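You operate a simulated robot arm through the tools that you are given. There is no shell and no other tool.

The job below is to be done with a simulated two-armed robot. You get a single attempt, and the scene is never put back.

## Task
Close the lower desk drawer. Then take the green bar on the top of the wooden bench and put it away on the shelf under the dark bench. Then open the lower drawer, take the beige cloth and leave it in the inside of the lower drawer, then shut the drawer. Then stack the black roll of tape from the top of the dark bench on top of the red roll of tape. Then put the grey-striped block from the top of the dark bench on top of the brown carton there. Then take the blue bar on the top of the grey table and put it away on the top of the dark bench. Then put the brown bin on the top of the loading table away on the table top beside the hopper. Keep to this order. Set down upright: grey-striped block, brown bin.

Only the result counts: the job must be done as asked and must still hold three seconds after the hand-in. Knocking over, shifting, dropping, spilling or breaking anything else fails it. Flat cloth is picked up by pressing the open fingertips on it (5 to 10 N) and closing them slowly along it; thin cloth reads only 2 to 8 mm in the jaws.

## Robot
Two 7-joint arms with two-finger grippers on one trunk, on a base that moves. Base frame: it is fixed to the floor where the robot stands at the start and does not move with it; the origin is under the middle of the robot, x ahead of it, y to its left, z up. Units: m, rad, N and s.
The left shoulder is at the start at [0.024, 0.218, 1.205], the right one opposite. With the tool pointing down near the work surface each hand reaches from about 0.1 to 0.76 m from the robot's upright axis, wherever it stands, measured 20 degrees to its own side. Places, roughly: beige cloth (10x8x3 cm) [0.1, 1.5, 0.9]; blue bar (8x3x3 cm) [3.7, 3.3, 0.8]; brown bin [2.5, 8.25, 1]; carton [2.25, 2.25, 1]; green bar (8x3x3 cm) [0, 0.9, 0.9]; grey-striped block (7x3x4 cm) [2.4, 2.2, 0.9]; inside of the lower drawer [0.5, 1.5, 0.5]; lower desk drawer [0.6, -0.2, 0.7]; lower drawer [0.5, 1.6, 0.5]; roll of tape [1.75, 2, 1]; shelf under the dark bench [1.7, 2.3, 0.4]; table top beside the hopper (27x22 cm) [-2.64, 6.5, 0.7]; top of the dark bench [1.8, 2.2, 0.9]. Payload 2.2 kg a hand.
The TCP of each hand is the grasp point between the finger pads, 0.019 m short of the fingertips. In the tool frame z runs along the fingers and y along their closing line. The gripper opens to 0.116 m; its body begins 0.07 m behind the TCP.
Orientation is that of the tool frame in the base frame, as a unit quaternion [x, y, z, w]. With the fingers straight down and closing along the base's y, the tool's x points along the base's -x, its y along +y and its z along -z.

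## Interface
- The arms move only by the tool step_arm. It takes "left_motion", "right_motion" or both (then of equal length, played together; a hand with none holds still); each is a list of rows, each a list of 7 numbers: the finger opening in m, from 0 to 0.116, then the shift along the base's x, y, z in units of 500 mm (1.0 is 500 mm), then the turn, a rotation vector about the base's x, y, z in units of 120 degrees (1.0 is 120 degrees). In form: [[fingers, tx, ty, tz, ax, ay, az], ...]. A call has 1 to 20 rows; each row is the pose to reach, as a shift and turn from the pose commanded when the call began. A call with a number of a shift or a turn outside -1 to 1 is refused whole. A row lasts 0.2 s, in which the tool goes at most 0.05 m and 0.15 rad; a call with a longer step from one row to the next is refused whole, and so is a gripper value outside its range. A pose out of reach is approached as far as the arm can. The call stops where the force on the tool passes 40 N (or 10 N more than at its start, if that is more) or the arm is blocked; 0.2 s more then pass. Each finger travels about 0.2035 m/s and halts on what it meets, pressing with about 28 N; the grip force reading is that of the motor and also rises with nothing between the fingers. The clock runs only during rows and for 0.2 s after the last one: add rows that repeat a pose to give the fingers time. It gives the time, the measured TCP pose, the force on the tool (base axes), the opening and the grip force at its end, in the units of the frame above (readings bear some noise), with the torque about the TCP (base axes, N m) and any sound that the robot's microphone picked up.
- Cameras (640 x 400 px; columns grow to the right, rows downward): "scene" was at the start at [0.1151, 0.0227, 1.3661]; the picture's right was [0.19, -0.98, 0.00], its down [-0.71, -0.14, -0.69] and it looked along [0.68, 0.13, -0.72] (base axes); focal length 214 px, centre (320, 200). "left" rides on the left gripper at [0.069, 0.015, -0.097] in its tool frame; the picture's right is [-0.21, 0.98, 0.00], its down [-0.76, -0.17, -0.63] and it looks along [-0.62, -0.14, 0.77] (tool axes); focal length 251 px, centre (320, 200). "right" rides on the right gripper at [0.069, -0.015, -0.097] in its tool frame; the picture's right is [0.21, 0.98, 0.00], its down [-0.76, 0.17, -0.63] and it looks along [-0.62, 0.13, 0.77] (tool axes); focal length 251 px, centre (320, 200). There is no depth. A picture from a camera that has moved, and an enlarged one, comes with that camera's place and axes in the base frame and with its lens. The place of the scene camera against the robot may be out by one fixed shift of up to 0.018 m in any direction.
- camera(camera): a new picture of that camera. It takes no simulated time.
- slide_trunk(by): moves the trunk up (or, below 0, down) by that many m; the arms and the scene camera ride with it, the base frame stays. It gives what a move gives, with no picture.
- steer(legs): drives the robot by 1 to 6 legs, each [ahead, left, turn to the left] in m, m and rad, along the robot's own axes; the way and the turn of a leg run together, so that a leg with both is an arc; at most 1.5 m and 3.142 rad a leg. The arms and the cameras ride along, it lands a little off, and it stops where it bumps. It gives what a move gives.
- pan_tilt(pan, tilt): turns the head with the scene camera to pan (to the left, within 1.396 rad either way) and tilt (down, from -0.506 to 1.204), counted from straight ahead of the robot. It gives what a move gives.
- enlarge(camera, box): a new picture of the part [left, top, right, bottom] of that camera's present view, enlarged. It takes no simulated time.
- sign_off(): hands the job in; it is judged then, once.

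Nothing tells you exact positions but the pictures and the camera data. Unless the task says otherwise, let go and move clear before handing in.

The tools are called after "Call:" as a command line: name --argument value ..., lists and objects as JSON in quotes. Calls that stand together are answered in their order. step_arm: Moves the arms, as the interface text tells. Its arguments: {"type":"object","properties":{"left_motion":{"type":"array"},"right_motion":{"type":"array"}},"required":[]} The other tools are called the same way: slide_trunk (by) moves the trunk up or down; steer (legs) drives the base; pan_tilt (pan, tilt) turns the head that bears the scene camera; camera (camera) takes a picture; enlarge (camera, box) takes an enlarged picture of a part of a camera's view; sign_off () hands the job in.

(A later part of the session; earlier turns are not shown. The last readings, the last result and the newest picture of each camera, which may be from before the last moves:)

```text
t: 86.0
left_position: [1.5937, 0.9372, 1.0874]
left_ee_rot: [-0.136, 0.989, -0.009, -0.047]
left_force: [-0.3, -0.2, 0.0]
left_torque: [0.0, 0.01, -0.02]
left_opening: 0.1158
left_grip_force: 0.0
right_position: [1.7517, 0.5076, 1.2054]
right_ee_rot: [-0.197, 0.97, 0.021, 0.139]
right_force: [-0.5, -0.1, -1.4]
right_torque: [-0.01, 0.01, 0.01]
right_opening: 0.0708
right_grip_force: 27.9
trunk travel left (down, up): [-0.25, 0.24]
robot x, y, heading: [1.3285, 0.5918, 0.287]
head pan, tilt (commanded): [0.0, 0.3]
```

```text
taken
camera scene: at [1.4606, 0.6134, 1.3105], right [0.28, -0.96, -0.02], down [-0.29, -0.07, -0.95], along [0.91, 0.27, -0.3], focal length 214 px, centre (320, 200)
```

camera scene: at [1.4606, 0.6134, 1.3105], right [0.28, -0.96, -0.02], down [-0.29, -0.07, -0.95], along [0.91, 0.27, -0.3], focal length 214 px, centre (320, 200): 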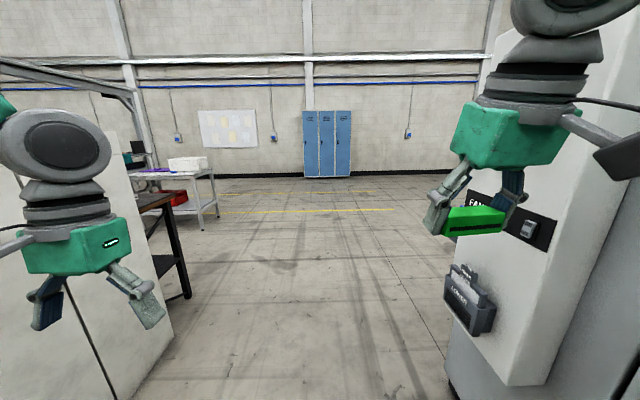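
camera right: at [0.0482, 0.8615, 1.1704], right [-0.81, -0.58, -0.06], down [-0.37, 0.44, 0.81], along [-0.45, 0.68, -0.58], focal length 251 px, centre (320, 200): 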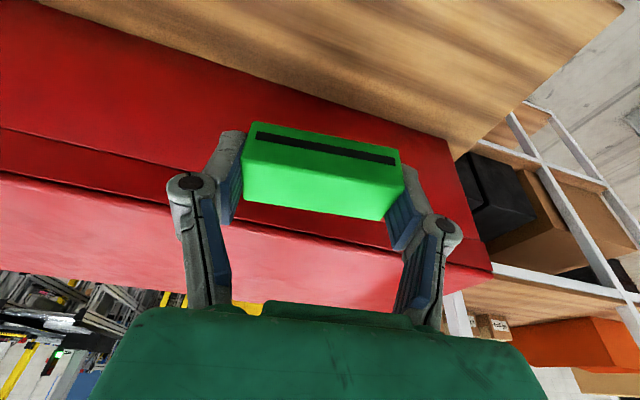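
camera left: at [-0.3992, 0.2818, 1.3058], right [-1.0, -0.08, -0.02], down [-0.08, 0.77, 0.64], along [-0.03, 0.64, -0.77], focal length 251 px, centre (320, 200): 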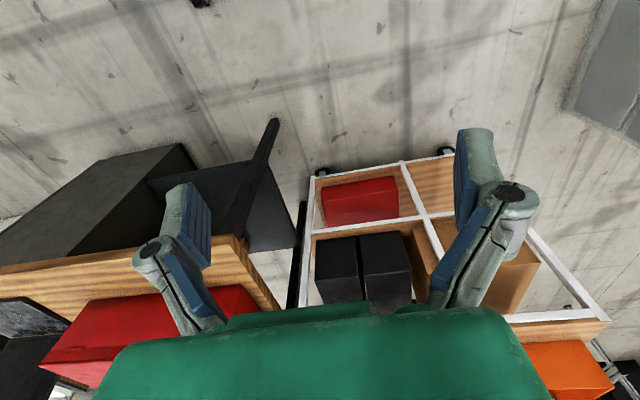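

The corridor ahead is clear; the dark bench's right end is near (2.6,2.1) and the grey table stands beyond at around (3.7,3.1). I continue ahead past the bench end.

Call:
steer --legs '[[1.3, 0.2, 0], [0.9, 0.1, 0], [0, 0, 0.5], [0, 0, 0.5], [0, 0, 0], [0, 0, 0]]'

Call:
pan_tilt --pan 0.2 --tilt 0.4

Call:
camera --camera "scene"

Call:
pan_tilt --pan 0.9 --tilt 0.4

Call:
camera --camera "scene"

```text
t: 100.7
left_position: [3.3103, 1.9111, 1.1]
left_ee_rot: [-0.596, 0.802, -0.011, -0.045]
left_force: [3.3, 1.2, 1.0]
left_torque: [-0.01, 0.22, -0.07]
left_opening: 0.116
left_grip_force: 0.1
right_position: [3.7635, 1.812, 1.1961]
right_ee_rot: [-0.635, 0.76, 0.098, 0.1]
right_force: [2.9, -0.5, -0.7]
right_torque: [0.0, 0.24, 0.07]
right_opening: 0.0711
right_grip_force: 27.8
trunk travel left (down, up): [-0.25, 0.24]
robot x, y, heading: [3.4206, 1.5168, 1.29]
head pan, tilt (commanded): [0.0, 0.3]
```

```text
t: 101.4
left_position: [3.3079, 1.9088, 1.0977]
left_ee_rot: [-0.594, 0.803, -0.014, -0.042]
left_force: [1.7, -0.7, -0.2]
left_torque: [0.01, 0.14, 0.0]
left_opening: 0.1156
left_grip_force: 0.1
right_position: [3.7596, 1.8096, 1.1998]
right_ee_rot: [-0.635, 0.76, 0.094, 0.104]
right_force: [1.4, 0.4, -2.3]
right_torque: [0.03, 0.15, 0.03]
right_opening: 0.0712
right_grip_force: 28.5
trunk travel left (down, up): [-0.25, 0.24]
robot x, y, heading: [3.429, 1.5119, 1.289]
head pan, tilt (commanded): [0.201, 0.4]
```

```text
taken
camera scene: at [3.4678, 1.6405, 1.3019], right [1.0, -0.08, -0.02], down [-0.05, -0.38, -0.92], along [0.07, 0.92, -0.39], focal length 214 px, centre (320, 200)
```

scene: 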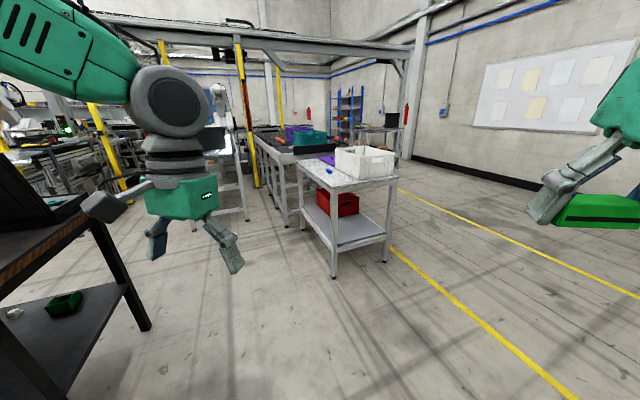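

```text
t: 102.5
left_position: [3.288, 1.9146, 1.0881]
left_ee_rot: [-0.595, 0.802, -0.024, -0.044]
left_force: [0.4, 0.5, -0.7]
left_torque: [-0.02, 0.05, -0.01]
left_opening: 0.1158
left_grip_force: 0.1
right_position: [3.7411, 1.8157, 1.202]
right_ee_rot: [-0.638, 0.758, 0.09, 0.107]
right_force: [-0.7, -0.9, -2.2]
right_torque: [0.02, 0.07, 0.06]
right_opening: 0.0713
right_grip_force: 27.9
trunk travel left (down, up): [-0.25, 0.24]
robot x, y, heading: [3.4255, 1.5134, 1.292]
head pan, tilt (commanded): [0.901, 0.4]
```

```text
taken
camera scene: at [3.416, 1.6221, 1.303], right [0.81, 0.58, -0.02], down [0.19, -0.31, -0.93], along [-0.55, 0.75, -0.37], focal length 214 px, centre (320, 200)
```

scene: 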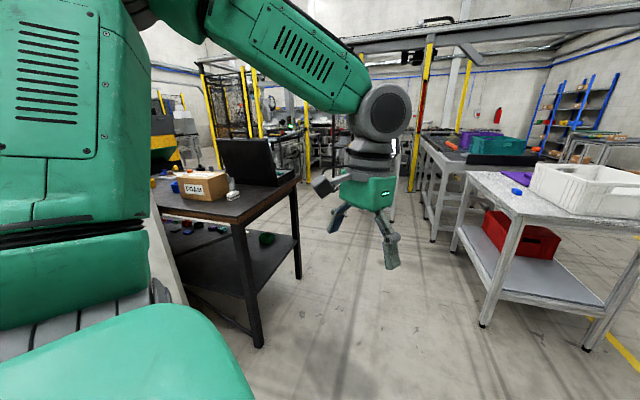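

I'm at the dark bench's right end: the carton marked FOAM and laptop are on top and several items sit on its shelf. I zoom in on the shelf to choose a free spot for the green bar.

Call:
enlarge --camera "scene" --box '[140, 130, 340, 360]'

Call:
enlarge --camera "scene" --box '[420, 130, 640, 350]'

```text
1.74 times, centred on (240, 245) of scene
camera zoom: at [3.416, 1.6221, 1.303], right [0.81, 0.58, -0.02], down [0.19, -0.31, -0.93], along [-0.55, 0.75, -0.37], focal length 373 px, centre (459, 122)
```

zoom: 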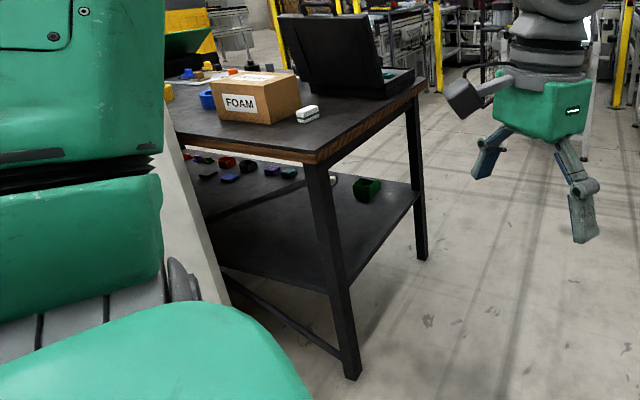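

```text
1.82 times, centred on (530, 240) of scene
camera zoom: at [3.416, 1.6221, 1.303], right [0.81, 0.58, -0.02], down [0.19, -0.31, -0.93], along [-0.55, 0.75, -0.37], focal length 390 px, centre (-62, 127)
```

zoom: 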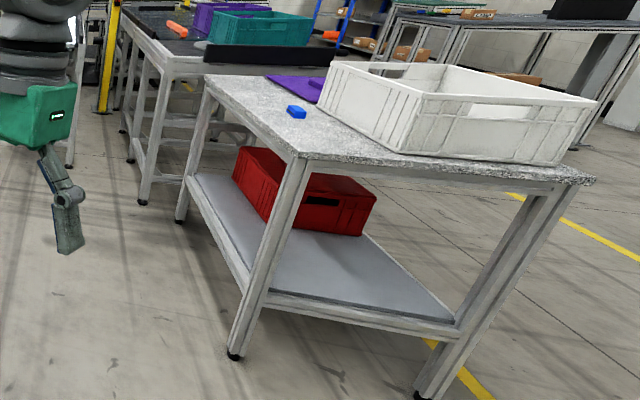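

There's free shelf space at the right end of the dark bench (shelf around z 0.4, right edge near (2.48,2.4)). I'll stand off that end, facing in, and place the bar from there with the hand tilted so the forearm stays outside the bench top.

Call:
steer --legs '[[0.786, 0.533, 0], [0, 0, 0.75], [0, 0, 0.75], [0, 0, 0.668], [0, 0, 0], [0, 0, 0]]'

Call:
pan_tilt --pan 0.0 --tilt 0.6

Call:
camera --camera "scene"

Call:
camera --camera "right"

```text
t: 113.7
left_position: [2.8567, 2.0899, 1.0997]
left_ee_rot: [0.987, 0.154, 0.044, 0.011]
left_force: [-0.9, 0.5, 0.3]
left_torque: [-0.05, -0.04, -0.01]
left_opening: 0.1158
left_grip_force: 0.1
right_position: [2.6819, 2.5199, 1.1993]
right_ee_rot: [0.968, 0.209, -0.135, 0.04]
right_force: [-0.6, 1.8, -0.6]
right_torque: [-0.14, -0.06, 0.01]
right_opening: 0.0712
right_grip_force: 28.3
trunk travel left (down, up): [-0.25, 0.24]
robot x, y, heading: [3.1164, 2.4116, -2.815]
head pan, tilt (commanded): [0.901, 0.4]
```

```text
t: 114.9
left_position: [2.8799, 2.0242, 1.0795]
left_ee_rot: [0.987, 0.154, 0.045, -0.021]
left_force: [0.9, 0.3, 0.2]
left_torque: [0.08, 0.03, 0.05]
left_opening: 0.1162
left_grip_force: 0.1
right_position: [2.707, 2.4441, 1.2111]
right_ee_rot: [0.966, 0.215, -0.14, 0.009]
right_force: [0.8, -1.4, -1.4]
right_torque: [0.09, 0.05, -0.02]
right_opening: 0.071
right_grip_force: 27.5
trunk travel left (down, up): [-0.25, 0.24]
robot x, y, heading: [3.1176, 2.4014, -2.816]
head pan, tilt (commanded): [0.0, 0.6]
```

```text
taken
camera scene: at [2.9934, 2.3493, 1.2833], right [-0.32, 0.95, 0.01], down [0.53, 0.19, -0.82], along [-0.78, -0.26, -0.57], focal length 214 px, centre (320, 200)
```

scene: 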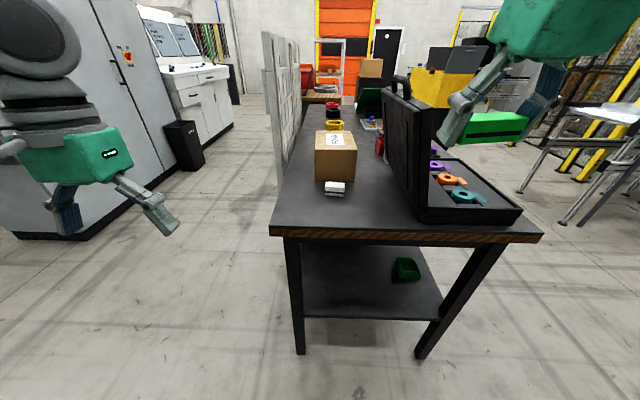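

```text
taken
camera right: at [2.7858, 2.4961, 1.2838], right [0.6, -0.8, -0.1], down [-0.42, -0.41, 0.81], along [-0.68, -0.44, -0.58], focal length 251 px, centre (320, 200)
```

right: 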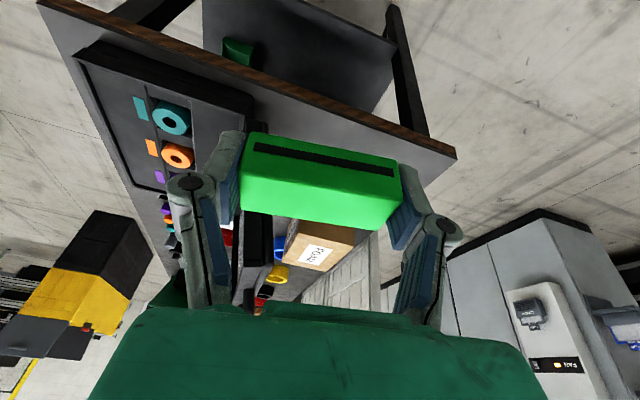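

I'm facing the dark bench's right end; the open case, carton and block stand on top and the shelf below is mostly free. The robot is rocking again, so I damp it with null drives before lowering.

Call:
steer --legs '[[0, 0, 0], [0, 0, 0], [0, 0, 0], [0, 0, 0], [0, 0, 0], [0, 0, 0]]'

Call:
steer --legs '[[0, 0, 0], [0, 0, 0], [0, 0, 0], [0, 0, 0], [0, 0, 0], [0, 0, 0]]'

Call:
steer --legs '[[0, 0, 0]]'

Call:
camera --camera "scene"

```text
t: 117.1
left_position: [2.8543, 2.1001, 1.1008]
left_ee_rot: [0.987, 0.152, 0.044, 0.013]
left_force: [-0.8, 0.6, -0.2]
left_torque: [-0.15, -0.09, -0.02]
left_opening: 0.1158
left_grip_force: 0.0
right_position: [2.6787, 2.53, 1.1994]
right_ee_rot: [0.968, 0.208, -0.135, 0.042]
right_force: [-0.1, 2.7, -1.0]
right_torque: [-0.11, -0.04, 0.02]
right_opening: 0.0712
right_grip_force: 27.5
trunk travel left (down, up): [-0.25, 0.24]
robot x, y, heading: [3.114, 2.4228, -2.819]
head pan, tilt (commanded): [0.0, 0.6]
```

```text
t: 119.3
left_position: [2.8787, 2.032, 1.0831]
left_ee_rot: [0.987, 0.153, 0.042, -0.019]
left_force: [0.1, -0.4, 0.1]
left_torque: [0.07, 0.02, 0.06]
left_opening: 0.1158
left_grip_force: 0.2
right_position: [2.7044, 2.4562, 1.2116]
right_ee_rot: [0.967, 0.214, -0.14, 0.012]
right_force: [0.5, -0.5, -1.3]
right_torque: [0.07, -0.01, -0.02]
right_opening: 0.0712
right_grip_force: 28.0
trunk travel left (down, up): [-0.25, 0.24]
robot x, y, heading: [3.1139, 2.4084, -2.816]
head pan, tilt (commanded): [0.0, 0.6]
```

```text
t: 120.0
left_position: [2.8764, 2.0456, 1.0841]
left_ee_rot: [0.987, 0.154, 0.049, -0.013]
left_force: [0.1, -0.6, 0.2]
left_torque: [0.03, 0.06, 0.04]
left_opening: 0.116
left_grip_force: 0.0
right_position: [2.7003, 2.47, 1.2095]
right_ee_rot: [0.967, 0.214, -0.139, 0.021]
right_force: [0.3, 0.6, -0.7]
right_torque: [0.06, 0.05, 0.01]
right_opening: 0.0715
right_grip_force: 28.3
trunk travel left (down, up): [-0.25, 0.24]
robot x, y, heading: [3.118, 2.4016, -2.814]
head pan, tilt (commanded): [0.0, 0.6]
```

```text
taken
camera scene: at [2.9875, 2.3664, 1.2834], right [-0.32, 0.95, 0.0], down [0.54, 0.18, -0.82], along [-0.78, -0.26, -0.57], focal length 214 px, centre (320, 200)
```

scene: 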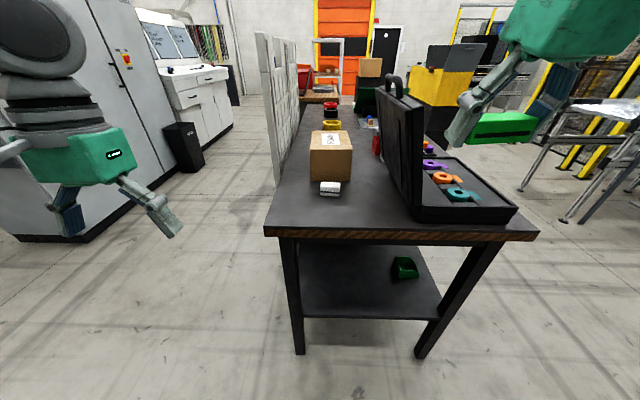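

Still rocking a bit; I repeat single null drives as those damped it earlier.

Call:
steer --legs '[[0, 0, 0]]'

Call:
steer --legs '[[0, 0, 0]]'

Call:
steer --legs '[[0, 0, 0]]'

Call:
steer --legs '[[0, 0, 0]]'

Call:
steer --legs '[[0, 0, 0]]'

Call:
steer --legs '[[0, 0, 0]]'

Call:
steer --legs '[[0, 0, 0]]'

Call:
steer --legs '[[0, 0, 0]]'

```text
t: 120.7
left_position: [2.8705, 2.0672, 1.0868]
left_ee_rot: [0.987, 0.153, 0.055, -0.004]
left_force: [-0.1, 0.3, -0.9]
left_torque: [-0.06, 0.0, 0.01]
left_opening: 0.1161
left_grip_force: 0.0
right_position: [2.6962, 2.4954, 1.2051]
right_ee_rot: [0.967, 0.211, -0.138, 0.03]
right_force: [-0.5, 0.7, -1.2]
right_torque: [-0.07, -0.04, 0.05]
right_opening: 0.0711
right_grip_force: 27.9
trunk travel left (down, up): [-0.25, 0.24]
robot x, y, heading: [3.12, 2.412, -2.816]
head pan, tilt (commanded): [0.0, 0.6]
```

```text
t: 121.4
left_position: [2.8704, 2.074, 1.0858]
left_ee_rot: [0.987, 0.152, 0.056, -0.002]
left_force: [-0.2, 0.5, -0.9]
left_torque: [0.01, -0.06, -0.02]
left_opening: 0.116
left_grip_force: 0.0
right_position: [2.6948, 2.5028, 1.207]
right_ee_rot: [0.967, 0.211, -0.138, 0.032]
right_force: [-0.2, 0.7, -0.7]
right_torque: [-0.09, -0.04, 0.05]
right_opening: 0.0715
right_grip_force: 28.4
trunk travel left (down, up): [-0.25, 0.24]
robot x, y, heading: [3.1137, 2.4152, -2.81]
head pan, tilt (commanded): [0.0, 0.6]
```

```text
t: 122.1
left_position: [2.8759, 2.0634, 1.0821]
left_ee_rot: [0.987, 0.151, 0.054, -0.01]
left_force: [0.4, 0.2, 0.9]
left_torque: [-0.03, -0.01, 0.02]
left_opening: 0.1157
left_grip_force: 0.0
right_position: [2.7014, 2.4888, 1.2105]
right_ee_rot: [0.967, 0.211, -0.139, 0.024]
right_force: [-0.4, 0.7, -1.0]
right_torque: [-0.03, -0.03, 0.0]
right_opening: 0.0713
right_grip_force: 28.3
trunk travel left (down, up): [-0.25, 0.24]
robot x, y, heading: [3.1129, 2.4204, -2.815]
head pan, tilt (commanded): [0.0, 0.6]
```

```text
t: 122.8
left_position: [2.8822, 2.0483, 1.0781]
left_ee_rot: [0.987, 0.152, 0.054, -0.015]
left_force: [0.3, -1.2, 0.4]
left_torque: [0.06, 0.04, 0.0]
left_opening: 0.1159
left_grip_force: 0.1
right_position: [2.71, 2.4722, 1.2138]
right_ee_rot: [0.967, 0.212, -0.141, 0.018]
right_force: [0.6, -1.2, -0.2]
right_torque: [0.1, 0.03, 0.01]
right_opening: 0.0714
right_grip_force: 27.6
trunk travel left (down, up): [-0.25, 0.24]
robot x, y, heading: [3.1119, 2.4137, -2.814]
head pan, tilt (commanded): [0.0, 0.6]
```

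```text
t: 123.5
left_position: [2.8849, 2.0487, 1.0768]
left_ee_rot: [0.987, 0.152, 0.056, -0.015]
left_force: [0.0, -0.9, -0.5]
left_torque: [0.02, 0.06, 0.04]
left_opening: 0.1159
left_grip_force: 0.1
right_position: [2.711, 2.4718, 1.2124]
right_ee_rot: [0.967, 0.213, -0.142, 0.019]
right_force: [0.6, -1.0, -2.0]
right_torque: [0.09, 0.04, -0.01]
right_opening: 0.0709
right_grip_force: 28.7
trunk travel left (down, up): [-0.25, 0.24]
robot x, y, heading: [3.1155, 2.4086, -2.818]
head pan, tilt (commanded): [0.0, 0.6]
```

```text
t: 124.2
left_position: [2.8823, 2.059, 1.0785]
left_ee_rot: [0.986, 0.153, 0.061, -0.011]
left_force: [-0.5, 0.4, 0.0]
left_torque: [0.02, -0.01, -0.01]
left_opening: 0.1157
left_grip_force: 0.0
right_position: [2.7075, 2.4853, 1.2106]
right_ee_rot: [0.967, 0.213, -0.141, 0.025]
right_force: [0.6, -0.2, -1.5]
right_torque: [0.01, -0.01, 0.01]
right_opening: 0.0709
right_grip_force: 27.9
trunk travel left (down, up): [-0.25, 0.24]
robot x, y, heading: [3.1175, 2.4076, -2.81]
head pan, tilt (commanded): [0.0, 0.6]
```

```text
t: 124.9
left_position: [2.8805, 2.0676, 1.0792]
left_ee_rot: [0.986, 0.153, 0.064, -0.008]
left_force: [-0.4, 1.1, 0.0]
left_torque: [-0.08, 0.02, 0.0]
left_opening: 0.116
left_grip_force: 0.0
right_position: [2.7063, 2.4932, 1.2083]
right_ee_rot: [0.967, 0.212, -0.139, 0.027]
right_force: [-0.9, 0.7, -2.0]
right_torque: [-0.1, -0.04, 0.02]
right_opening: 0.0712
right_grip_force: 27.5
trunk travel left (down, up): [-0.25, 0.24]
robot x, y, heading: [3.1141, 2.4143, -2.814]
head pan, tilt (commanded): [0.0, 0.6]
```

```text
t: 125.6
left_position: [2.883, 2.0655, 1.0772]
left_ee_rot: [0.986, 0.152, 0.064, -0.009]
left_force: [-0.3, -0.1, 1.5]
left_torque: [0.01, 0.0, 0.0]
left_opening: 0.1159
left_grip_force: 0.0
right_position: [2.7076, 2.4911, 1.2078]
right_ee_rot: [0.967, 0.211, -0.138, 0.024]
right_force: [-0.5, 0.9, -1.2]
right_torque: [-0.04, -0.01, 0.03]
right_opening: 0.071
right_grip_force: 28.0
trunk travel left (down, up): [-0.25, 0.24]
robot x, y, heading: [3.114, 2.4132, -2.817]
head pan, tilt (commanded): [0.0, 0.6]
```

It has settled to about ±1 cm. I raise and pull back the left hand, tilt the right hand 40° toward the bench, move 0.12 m closer and then lower the trunk fully.

Call:
step_arm --left_motion '[[0.116, 0.0378, 0.0128, 0.05, 0, 0, 0], [0.116, 0.0757, 0.0257, 0.1, 0, 0, 0], [0.116, 0.1135, 0.0385, 0.15, 0, 0, 0], [0.116, 0.1513, 0.0513, 0.2, 0, 0, 0], [0.116, 0.1892, 0.0642, 0.25, 0, 0, 0], [0.116, 0.227, 0.077, 0.3, 0, 0, 0]]' --right_motion '[[0.05, 0, 0, 0, -0.0131, 0.0305, -0.0077], [0.05, 0, 0, 0, -0.0262, 0.0611, -0.0155], [0.05, 0, 0, 0, -0.0393, 0.0916, -0.0232], [0.05, 0, 0, 0, -0.0523, 0.1221, -0.0309], [0.05, 0, 0, 0, -0.0654, 0.1527, -0.0387], [0.05, 0, 0, 0, -0.0785, 0.1832, -0.0464]]'

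Call:
steer --legs '[[0.12, 0, 0]]'

Call:
slide_trunk --by -0.25

Call:
steer --legs '[[0, 0, 0]]'

Call:
steer --legs '[[0, 0, 0]]'

Call:
camera --camera "scene"

Call:
camera --camera "right"

```text
t: 127.0
left_position: [3.0032, 2.0877, 1.2255]
left_ee_rot: [0.986, 0.153, 0.062, -0.015]
left_force: [1.0, -0.4, 0.2]
left_torque: [0.06, 0.03, 0.01]
left_opening: 0.1161
left_grip_force: 0.0
right_position: [2.7158, 2.4777, 1.211]
right_ee_rot: [0.927, 0.154, -0.339, 0.051]
right_force: [1.4, 0.0, -1.7]
right_torque: [0.03, -0.01, -0.06]
right_opening: 0.0714
right_grip_force: 27.7
trunk travel left (down, up): [-0.25, 0.24]
robot x, y, heading: [3.117, 2.4157, -2.814]
head pan, tilt (commanded): [0.0, 0.6]
```

```text
t: 128.3
left_position: [2.882, 2.065, 1.2287]
left_ee_rot: [0.986, 0.153, 0.063, -0.008]
left_force: [-0.6, 0.1, 0.5]
left_torque: [-0.01, -0.05, 0.01]
left_opening: 0.116
left_grip_force: 0.1
right_position: [2.5945, 2.4555, 1.2081]
right_ee_rot: [0.927, 0.154, -0.337, 0.057]
right_force: [-0.1, -0.7, -1.0]
right_torque: [-0.05, -0.01, 0.04]
right_opening: 0.0714
right_grip_force: 27.9
trunk travel left (down, up): [-0.25, 0.24]
robot x, y, heading: [3.0005, 2.3811, -2.811]
head pan, tilt (commanded): [0.0, 0.6]
```

```text
t: 130.8
left_position: [2.8856, 2.0598, 0.9768]
left_ee_rot: [0.986, 0.154, 0.063, -0.012]
left_force: [-0.8, -0.7, -0.3]
left_torque: [0.0, 0.01, 0.02]
left_opening: 0.116
left_grip_force: 0.1
right_position: [2.5975, 2.4492, 0.9598]
right_ee_rot: [0.927, 0.154, -0.337, 0.055]
right_force: [0.0, -0.1, -1.1]
right_torque: [-0.03, -0.04, 0.01]
right_opening: 0.0714
right_grip_force: 28.5
trunk travel left (down, up): [0.0, 0.49]
robot x, y, heading: [3.0028, 2.3783, -2.812]
head pan, tilt (commanded): [0.0, 0.6]
```

```text
t: 131.6
left_position: [2.8847, 2.06, 0.9774]
left_ee_rot: [0.986, 0.153, 0.062, -0.012]
left_force: [-0.4, -0.4, 0.2]
left_torque: [0.07, 0.0, -0.02]
left_opening: 0.116
left_grip_force: 0.1
right_position: [2.5983, 2.4491, 0.959]
right_ee_rot: [0.927, 0.154, -0.338, 0.055]
right_force: [-0.1, 0.0, -1.6]
right_torque: [-0.02, -0.01, -0.01]
right_opening: 0.0711
right_grip_force: 28.1
trunk travel left (down, up): [0.0, 0.49]
robot x, y, heading: [2.9994, 2.3777, -2.81]
head pan, tilt (commanded): [0.0, 0.6]
```

```text
t: 132.2
left_position: [2.8868, 2.0601, 0.9767]
left_ee_rot: [0.986, 0.152, 0.063, -0.011]
left_force: [0.0, 0.2, -0.6]
left_torque: [0.01, -0.02, 0.03]
left_opening: 0.1161
left_grip_force: 0.1
right_position: [2.5985, 2.4487, 0.9595]
right_ee_rot: [0.927, 0.154, -0.337, 0.055]
right_force: [0.1, -0.4, -1.6]
right_torque: [0.01, -0.02, 0.0]
right_opening: 0.0711
right_grip_force: 28.0
trunk travel left (down, up): [0.0, 0.49]
robot x, y, heading: [3.0003, 2.3802, -2.811]
head pan, tilt (commanded): [0.0, 0.6]
```

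```text
taken
camera scene: at [2.8715, 2.3404, 1.0336], right [-0.32, 0.95, 0.0], down [0.54, 0.18, -0.82], along [-0.78, -0.27, -0.57], focal length 214 px, centre (320, 200)
```

scene: 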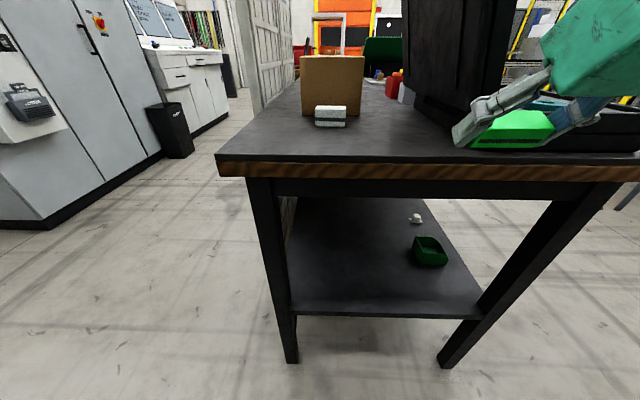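

```text
taken
camera right: at [2.7033, 2.5015, 0.9885], right [0.47, -0.87, -0.14], down [-0.11, -0.22, 0.97], along [-0.88, -0.44, -0.2], focal length 251 px, centre (320, 200)
```

right: 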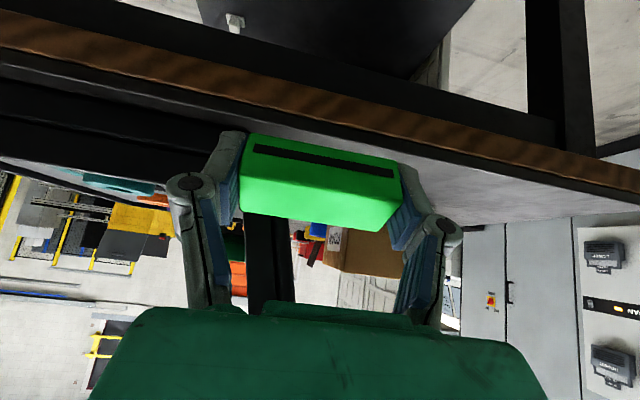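

The bar is just outside the bench edge at z 0.96. I back off 0.3 m so that the arm has room to lower the bar below bench-top height outside the bench.

Call:
steer --legs '[[-0.3, 0, 0]]'

Call:
steer --legs '[[0, 0, 0]]'

Call:
steer --legs '[[0, 0, 0]]'

Call:
step_arm --right_motion '[[0.05, -0.03, -0.01, -0.08, 0, 0, 0], [0.05, -0.06, -0.02, -0.16, 0, 0, 0], [0.05, -0.09, -0.03, -0.24, 0, 0, 0], [0.05, -0.12, -0.04, -0.32, 0, 0, 0], [0.05, -0.15, -0.05, -0.4, 0, 0, 0], [0.05, -0.18, -0.06, -0.48, 0, 0, 0], [0.05, -0.21, -0.07, -0.56, 0, 0, 0], [0.05, -0.24, -0.08, -0.64, 0, 0, 0], [0.05, -0.27, -0.09, -0.72, 0, 0, 0], [0.05, -0.3, -0.1, -0.8, 0, 0, 0], [0.05, -0.33, -0.11, -0.86, 0, 0, 0]]'

Call:
camera --camera "scene"

Call:
camera --camera "right"

```text
t: 134.3
left_position: [3.1697, 2.1572, 0.9786]
left_ee_rot: [0.986, 0.152, 0.062, -0.012]
left_force: [0.4, 0.3, 0.2]
left_torque: [-0.01, 0.04, 0.0]
left_opening: 0.1158
left_grip_force: 0.1
right_position: [2.8849, 2.5456, 0.9608]
right_ee_rot: [0.927, 0.154, -0.338, 0.055]
right_force: [0.7, -0.6, -0.9]
right_torque: [0.0, -0.01, -0.02]
right_opening: 0.071
right_grip_force: 28.4
trunk travel left (down, up): [0.0, 0.49]
robot x, y, heading: [3.2852, 2.4723, -2.816]
head pan, tilt (commanded): [0.0, 0.6]
```

```text
t: 135.0
left_position: [3.1694, 2.1576, 0.979]
left_ee_rot: [0.986, 0.152, 0.062, -0.011]
left_force: [0.2, -0.3, -0.2]
left_torque: [0.0, 0.01, -0.01]
left_opening: 0.116
left_grip_force: 0.0
right_position: [2.8841, 2.5458, 0.9608]
right_ee_rot: [0.927, 0.153, -0.338, 0.055]
right_force: [-0.6, 0.6, -1.0]
right_torque: [0.03, 0.01, -0.01]
right_opening: 0.0715
right_grip_force: 28.5
trunk travel left (down, up): [0.0, 0.49]
robot x, y, heading: [3.2799, 2.4732, -2.819]
head pan, tilt (commanded): [0.0, 0.6]
```

```text
t: 135.7
left_position: [3.1701, 2.1589, 0.9784]
left_ee_rot: [0.986, 0.152, 0.061, -0.01]
left_force: [0.3, 0.4, -0.6]
left_torque: [0.02, -0.03, -0.01]
left_opening: 0.1162
left_grip_force: 0.0
right_position: [2.8848, 2.5467, 0.961]
right_ee_rot: [0.927, 0.154, -0.338, 0.055]
right_force: [-0.5, 0.1, -0.9]
right_torque: [0.0, -0.03, -0.03]
right_opening: 0.0712
right_grip_force: 27.8
trunk travel left (down, up): [0.0, 0.49]
robot x, y, heading: [3.2915, 2.4756, -2.812]
head pan, tilt (commanded): [0.0, 0.6]
```

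```text
t: 138.1
left_position: [3.1711, 2.1574, 0.9787]
left_ee_rot: [0.986, 0.152, 0.061, -0.011]
left_force: [0.4, -0.1, 0.4]
left_torque: [0.02, -0.02, -0.03]
left_opening: 0.116
left_grip_force: 0.0
right_position: [2.7223, 2.4934, 0.5281]
right_ee_rot: [0.927, 0.153, -0.339, 0.054]
right_force: [-0.7, 0.0, -1.2]
right_torque: [0.03, -0.02, 0.01]
right_opening: 0.0711
right_grip_force: 27.8
trunk travel left (down, up): [0.0, 0.49]
robot x, y, heading: [3.284, 2.474, -2.816]
head pan, tilt (commanded): [0.0, 0.6]
```

```text
taken
camera scene: at [3.1531, 2.4362, 1.0333], right [-0.32, 0.95, 0.0], down [0.54, 0.18, -0.82], along [-0.78, -0.26, -0.57], focal length 214 px, centre (320, 200)
```

scene: 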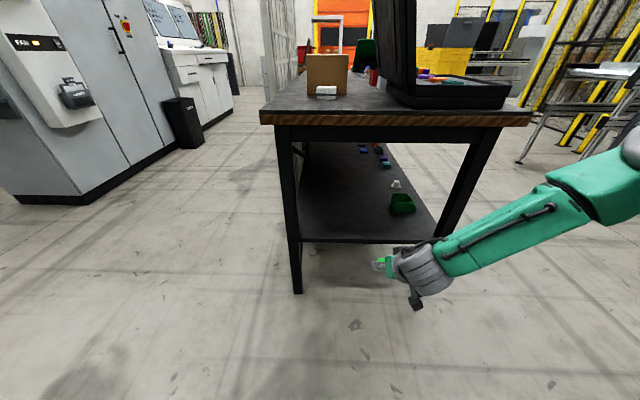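

```text
taken
camera right: at [2.8268, 2.5458, 0.5567], right [0.47, -0.87, -0.14], down [-0.11, -0.22, 0.97], along [-0.88, -0.44, -0.19], focal length 251 px, centre (320, 200)
```

right: 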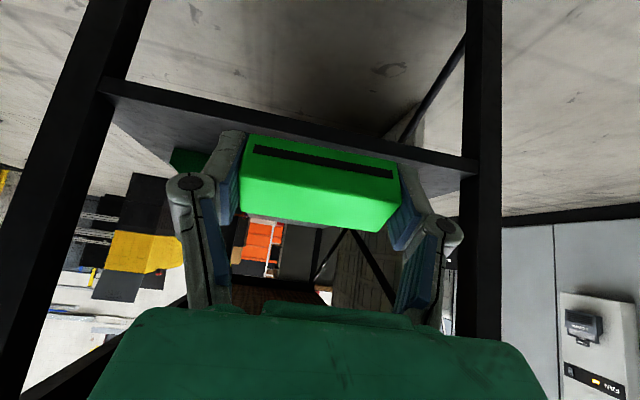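

The shelf's top reads about z 0.38 at its edge. I lower the bar to z≈0.47, drive ahead 0.2 m and check.

Call:
step_arm --right_motion '[[0.05, 0, 0, -0.04, 0, 0, 0], [0.05, 0, 0, -0.08, 0, 0, 0], [0.05, 0, 0, -0.12, 0, 0, 0]]'

Call:
steer --legs '[[0.2, 0, 0]]'

Call:
steer --legs '[[0, 0, 0]]'

Call:
camera --camera "scene"

Call:
camera --camera "right"

```text
t: 138.9
left_position: [3.1709, 2.1581, 0.9782]
left_ee_rot: [0.987, 0.151, 0.061, -0.011]
left_force: [0.2, -0.2, -1.0]
left_torque: [0.02, -0.03, 0.01]
left_opening: 0.1159
left_grip_force: 0.1
right_position: [2.722, 2.4942, 0.4717]
right_ee_rot: [0.926, 0.153, -0.34, 0.055]
right_force: [-0.6, -1.3, -1.2]
right_torque: [0.0, -0.02, 0.0]
right_opening: 0.071
right_grip_force: 28.1
trunk travel left (down, up): [0.0, 0.49]
robot x, y, heading: [3.2838, 2.4734, -2.814]
head pan, tilt (commanded): [0.0, 0.6]
```

```text
t: 140.5
left_position: [2.9802, 2.0925, 0.9785]
left_ee_rot: [0.987, 0.15, 0.061, -0.012]
left_force: [0.3, -0.1, 0.0]
left_torque: [0.02, -0.02, 0.0]
left_opening: 0.1158
left_grip_force: 0.1
right_position: [2.5321, 2.4312, 0.4709]
right_ee_rot: [0.927, 0.152, -0.339, 0.054]
right_force: [-0.4, -0.4, -1.6]
right_torque: [0.01, -0.02, 0.0]
right_opening: 0.071
right_grip_force: 28.2
trunk travel left (down, up): [0.0, 0.49]
robot x, y, heading: [3.0941, 2.4099, -2.821]
head pan, tilt (commanded): [0.0, 0.6]
```

```text
t: 141.2
left_position: [2.9824, 2.0935, 0.9777]
left_ee_rot: [0.987, 0.15, 0.06, -0.01]
left_force: [-0.1, -0.2, 0.0]
left_torque: [-0.01, -0.01, -0.02]
left_opening: 0.1158
left_grip_force: 0.0
right_position: [2.5348, 2.4321, 0.4728]
right_ee_rot: [0.926, 0.152, -0.341, 0.054]
right_force: [0.1, -0.2, -1.2]
right_torque: [0.01, -0.01, -0.02]
right_opening: 0.0711
right_grip_force: 27.5
trunk travel left (down, up): [0.0, 0.49]
robot x, y, heading: [3.0925, 2.4086, -2.824]
head pan, tilt (commanded): [0.0, 0.6]
```

```text
taken
camera scene: at [2.9636, 2.3722, 1.0334], right [-0.32, 0.95, 0.0], down [0.54, 0.18, -0.82], along [-0.78, -0.26, -0.57], focal length 214 px, centre (320, 200)
```

scene: 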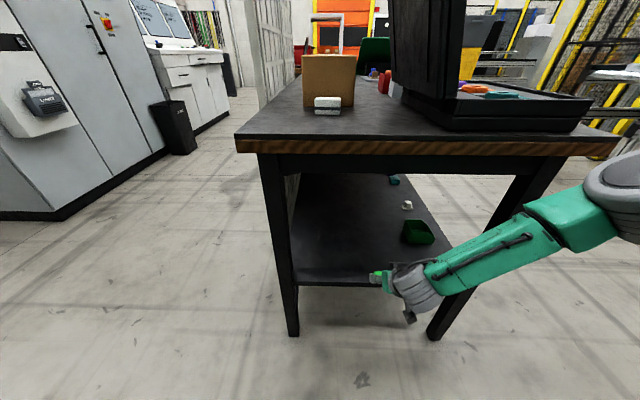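

```text
taken
camera right: at [2.6381, 2.4833, 0.5], right [0.47, -0.87, -0.14], down [-0.11, -0.21, 0.97], along [-0.88, -0.44, -0.19], focal length 251 px, centre (320, 200)
```

right: 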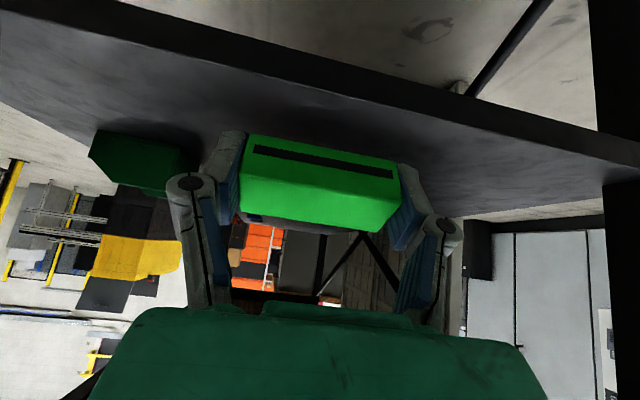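

The shelf top reads z≈0.37 and is free ahead. I extend 14 cm inward over the shelf and then lower gently until contact.

Call:
step_arm --right_motion '[[0.05, -0.055, -0.0187, 0, 0, 0, 0], [0.05, -0.11, -0.0375, 0, 0, 0, 0], [0.05, -0.165, -0.0562, 0, 0, 0, 0], [0.05, -0.22, -0.075, 0, 0, 0, 0], [0.05, -0.265, -0.09, 0, 0, 0, 0], [0.05, -0.265, -0.09, -0.04, 0, 0, 0], [0.05, -0.265, -0.09, -0.08, 0, 0, 0]]'

Call:
step_arm --right_motion '[[0.05, 0, 0, -0.01, 0, 0, 0], [0.05, 0, 0, -0.02, 0, 0, 0], [0.05, 0, 0, -0.03, 0, 0, 0], [0.05, 0, 0, -0.04, 0, 0, 0], [0.05, 0, 0, -0.05, 0, 0, 0], [0.05, 0, 0, -0.06, 0, 0, 0], [0.05, 0, 0, -0.07, 0, 0, 0], [0.05, 0, 0, -0.08, 0, 0, 0]]'

Call:
camera --camera "scene"

Call:
camera --camera "right"

```text
t: 142.8
left_position: [2.9864, 2.0947, 0.9792]
left_ee_rot: [0.987, 0.15, 0.059, -0.01]
left_force: [-0.2, -0.7, 0.0]
left_torque: [0.0, 0.01, -0.01]
left_opening: 0.1161
left_grip_force: 0.0
right_position: [2.4007, 2.3881, 0.4354]
right_ee_rot: [0.926, 0.151, -0.341, 0.054]
right_force: [-0.2, -0.5, -1.2]
right_torque: [0.0, -0.02, 0.0]
right_opening: 0.0713
right_grip_force: 27.7
trunk travel left (down, up): [0.0, 0.49]
robot x, y, heading: [3.0957, 2.4127, -2.819]
head pan, tilt (commanded): [0.0, 0.6]
```

```text
t: 143.9
left_position: [2.9858, 2.0943, 0.9795]
left_ee_rot: [0.987, 0.15, 0.058, -0.012]
left_force: [-0.4, -1.1, -0.4]
left_torque: [0.04, -0.02, 0.01]
left_opening: 0.116
left_grip_force: 0.0
right_position: [2.3974, 2.3835, 0.4202]
right_ee_rot: [0.924, 0.15, -0.348, 0.057]
right_force: [2.1, -1.0, 16.2]
right_torque: [-0.14, -0.04, -0.14]
right_opening: 0.0714
right_grip_force: 27.9
trunk travel left (down, up): [0.0, 0.49]
robot x, y, heading: [3.0907, 2.4121, -2.82]
head pan, tilt (commanded): [0.0, 0.6]
stopped in row 5 (right hand): the force on the tool passed its limit at 44 N (the readings are from after the stop); the commanded pose is now the measured one
```

```text
taken
camera scene: at [2.9655, 2.3716, 1.0337], right [-0.32, 0.95, 0.0], down [0.54, 0.18, -0.82], along [-0.78, -0.26, -0.57], focal length 214 px, centre (320, 200)
```

scene: 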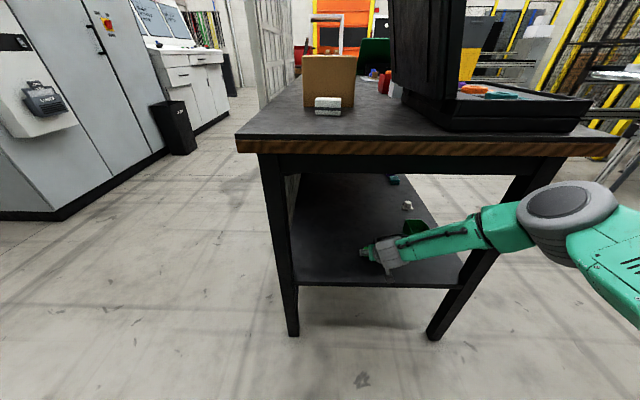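

```text
taken
camera right: at [2.5025, 2.4358, 0.4466], right [0.46, -0.87, -0.14], down [-0.09, -0.21, 0.97], along [-0.88, -0.44, -0.17], focal length 251 px, centre (320, 200)
```

right: 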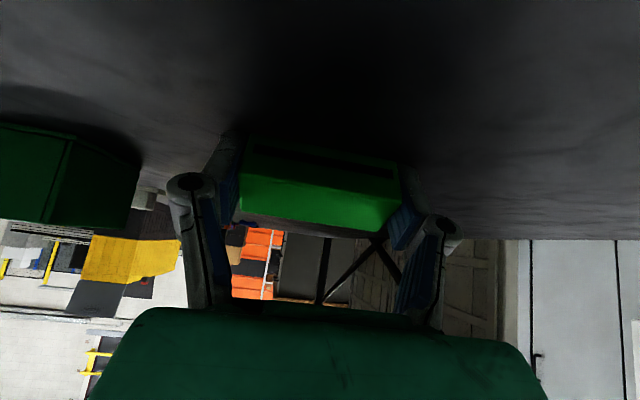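

The bar touches the shelf at TCP z≈0.42 but it's pitched 25°. I lift 1 cm, bring the hand 20° closer to upright so the bar is nearly flat, and lower again.

Call:
step_arm --right_motion '[[0.05, 0, 0, 0.024, 0, 0, 0], [0.05, 0, 0, 0.03, 0.0134, -0.0394, 0], [0.05, 0, 0, 0.03, 0.0267, -0.0789, 0], [0.05, 0, 0, 0.03, 0.0401, -0.1183, 0], [0.05, 0, 0, 0.03, 0.0535, -0.1578, 0], [0.05, 0, 0, 0.03, 0.0535, -0.1578, 0]]'

Call:
step_arm --right_motion '[[0.05, 0, 0, -0.008, 0, 0, 0], [0.05, 0, 0, -0.016, 0, 0, 0], [0.05, 0, 0, -0.022, 0, 0, 0], [0.05, 0, 0, -0.028, 0, 0, 0], [0.05, 0, 0, -0.034, 0, 0, 0], [0.05, 0, 0, -0.04, 0, 0, 0], [0.05, 0, 0, -0.046, 0, 0, 0], [0.05, 0, 0, -0.052, 0, 0, 0]]'

Call:
camera --camera "scene"

Call:
camera --camera "right"

```text
t: 145.3
left_position: [2.9852, 2.0952, 0.9798]
left_ee_rot: [0.987, 0.151, 0.058, -0.011]
left_force: [-0.3, 0.2, -0.8]
left_torque: [-0.04, 0.03, -0.04]
left_opening: 0.1159
left_grip_force: 0.0
right_position: [2.3987, 2.3865, 0.4336]
right_ee_rot: [0.97, 0.16, -0.18, 0.028]
right_force: [-0.6, 0.3, -1.4]
right_torque: [0.03, -0.01, -0.01]
right_opening: 0.0711
right_grip_force: 27.8
trunk travel left (down, up): [0.0, 0.49]
robot x, y, heading: [3.0942, 2.4097, -2.818]
head pan, tilt (commanded): [0.0, 0.6]
```

```text
t: 146.8
left_position: [2.9865, 2.0961, 0.9798]
left_ee_rot: [0.987, 0.151, 0.057, -0.01]
left_force: [-0.6, -0.2, 0.5]
left_torque: [0.0, -0.03, 0.0]
left_opening: 0.1157
left_grip_force: 0.0
right_position: [2.394, 2.3822, 0.4221]
right_ee_rot: [0.969, 0.158, -0.188, 0.031]
right_force: [3.4, -1.9, 17.2]
right_torque: [0.34, 0.01, -0.29]
right_opening: 0.0712
right_grip_force: 27.7
trunk travel left (down, up): [0.0, 0.49]
robot x, y, heading: [3.0955, 2.4113, -2.825]
head pan, tilt (commanded): [0.0, 0.6]
stopped in row 7 (right hand): the force on the tool passed its limit at 44 N (the readings are from after the stop); the commanded pose is now the measured one
```

```text
taken
camera scene: at [2.9659, 2.3711, 1.0337], right [-0.32, 0.95, 0.0], down [0.54, 0.18, -0.82], along [-0.78, -0.26, -0.57], focal length 214 px, centre (320, 200)
```

scene: 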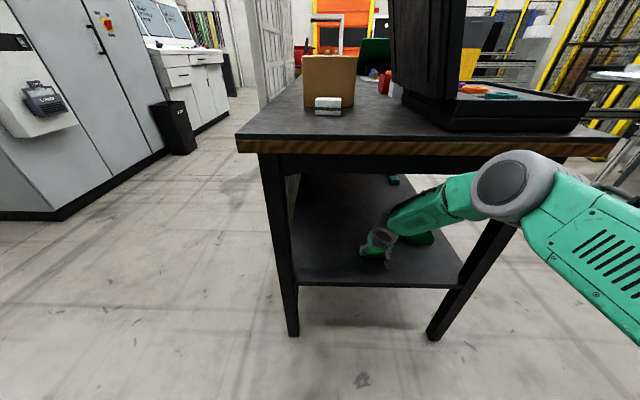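

```text
taken
camera right: at [2.4843, 2.43, 0.4836], right [0.5, -0.86, -0.08], down [-0.39, -0.31, 0.87], along [-0.77, -0.4, -0.49], focal length 251 px, centre (320, 200)
```

right: 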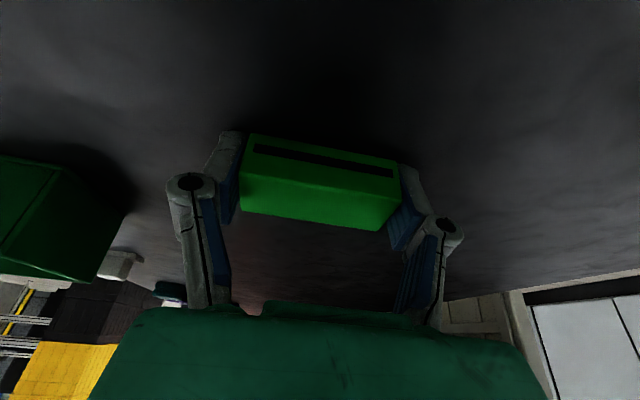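

The bar rests nearly flat on the shelf under light pressure. I open the fingers and retreat along the tool axis, then back out.

Call:
step_arm --right_motion '[[0.075, 0, 0, 0.004, 0, 0, 0], [0.09, 0, 0, 0.006, 0, 0, 0], [0.116, 0, 0, 0.008, 0, 0, 0], [0.116, 0.015, 0.005, 0.04, 0, 0, 0], [0.116, 0.04, 0.0133, 0.11, 0, 0, 0], [0.116, 0.07, 0.0233, 0.18, 0, 0, 0]]'

Call:
camera --camera "right"

Call:
camera --camera "scene"

```text
t: 148.2
left_position: [2.9867, 2.0956, 0.9805]
left_ee_rot: [0.987, 0.15, 0.058, -0.01]
left_force: [-1.2, 0.3, 1.1]
left_torque: [0.01, 0.02, 0.03]
left_opening: 0.116
left_grip_force: 0.1
right_position: [2.4315, 2.3946, 0.5059]
right_ee_rot: [0.97, 0.158, -0.185, 0.028]
right_force: [0.1, -0.3, -0.2]
right_torque: [0.01, 0.02, -0.01]
right_opening: 0.1162
right_grip_force: 0.1
trunk travel left (down, up): [0.0, 0.49]
robot x, y, heading: [3.0924, 2.4109, -2.815]
head pan, tilt (commanded): [0.0, 0.6]
```

```text
taken
camera right: at [2.521, 2.4413, 0.5696], right [0.5, -0.86, -0.08], down [-0.39, -0.31, 0.87], along [-0.77, -0.4, -0.49], focal length 251 px, centre (320, 200)
```

right: 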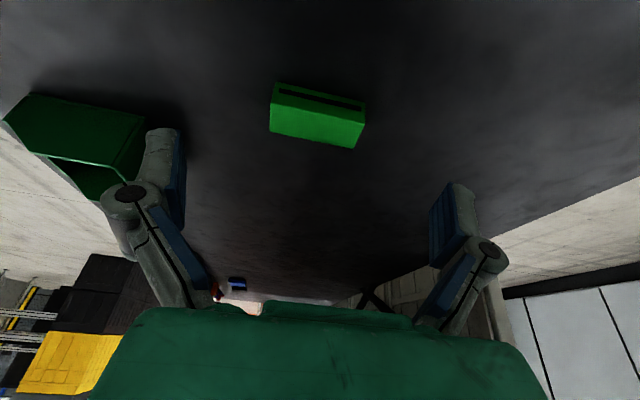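

```text
taken
camera scene: at [2.9647, 2.3706, 1.0335], right [-0.32, 0.95, 0.0], down [0.54, 0.18, -0.82], along [-0.78, -0.26, -0.57], focal length 214 px, centre (320, 200)
```

scene: 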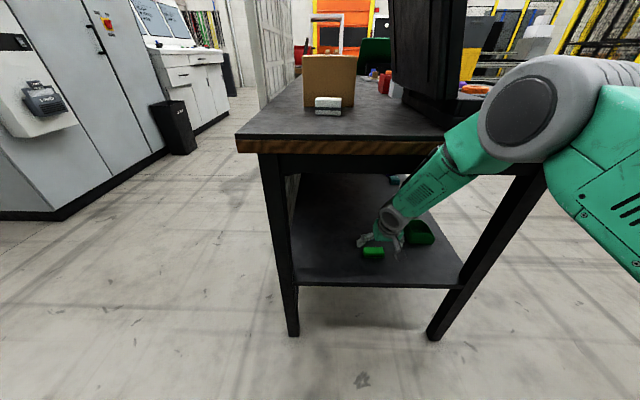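

The green bar lies flat on the shelf, clear of the green bin. I back the robot straight out from under the bench.

Call:
steer --legs '[[-0.4, 0, 0]]'

Call:
steer --legs '[[0, 0, 0]]'

Call:
camera --camera "scene"

Call:
enlarge --camera "scene" --box '[260, 60, 560, 300]'

```text
t: 150.7
left_position: [3.3589, 2.22, 0.9804]
left_ee_rot: [0.987, 0.148, 0.057, -0.01]
left_force: [0.5, -0.1, 0.0]
left_torque: [-0.01, -0.02, 0.01]
left_opening: 0.1162
left_grip_force: 0.1
right_position: [2.8026, 2.5221, 0.5062]
right_ee_rot: [0.969, 0.158, -0.186, 0.03]
right_force: [0.2, 0.2, -0.5]
right_torque: [-0.01, -0.02, 0.01]
right_opening: 0.116
right_grip_force: 0.1
trunk travel left (down, up): [0.0, 0.49]
robot x, y, heading: [3.4691, 2.5355, -2.823]
head pan, tilt (commanded): [0.0, 0.6]
```

```text
t: 151.4
left_position: [3.3602, 2.222, 0.9818]
left_ee_rot: [0.987, 0.149, 0.058, -0.01]
left_force: [-0.7, 0.1, 0.0]
left_torque: [0.02, -0.01, -0.01]
left_opening: 0.1158
left_grip_force: 0.0
right_position: [2.804, 2.5207, 0.5073]
right_ee_rot: [0.97, 0.158, -0.185, 0.03]
right_force: [0.2, -0.6, 0.0]
right_torque: [0.01, 0.0, 0.0]
right_opening: 0.1159
right_grip_force: 0.1
trunk travel left (down, up): [0.0, 0.49]
robot x, y, heading: [3.4656, 2.5323, -2.82]
head pan, tilt (commanded): [0.0, 0.6]
```

```text
taken
camera scene: at [3.3362, 2.4957, 1.0334], right [-0.32, 0.95, 0.0], down [0.54, 0.18, -0.82], along [-0.78, -0.26, -0.57], focal length 214 px, centre (320, 200)
```

scene: 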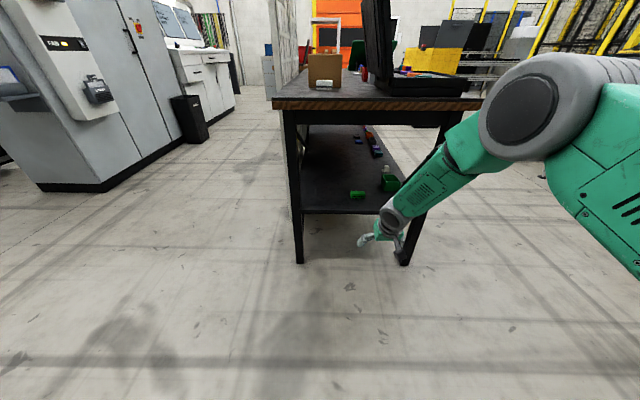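

```text
1.67 times, centred on (410, 180) of scene
camera zoom: at [3.3362, 2.4957, 1.0334], right [-0.32, 0.95, 0.0], down [0.54, 0.18, -0.82], along [-0.78, -0.26, -0.57], focal length 358 px, centre (170, 233)
```

zoom: 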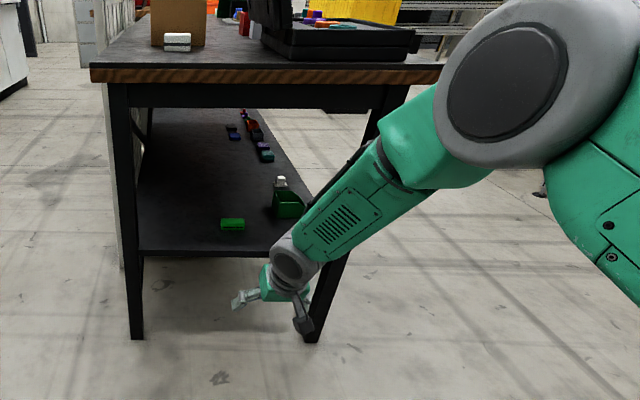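

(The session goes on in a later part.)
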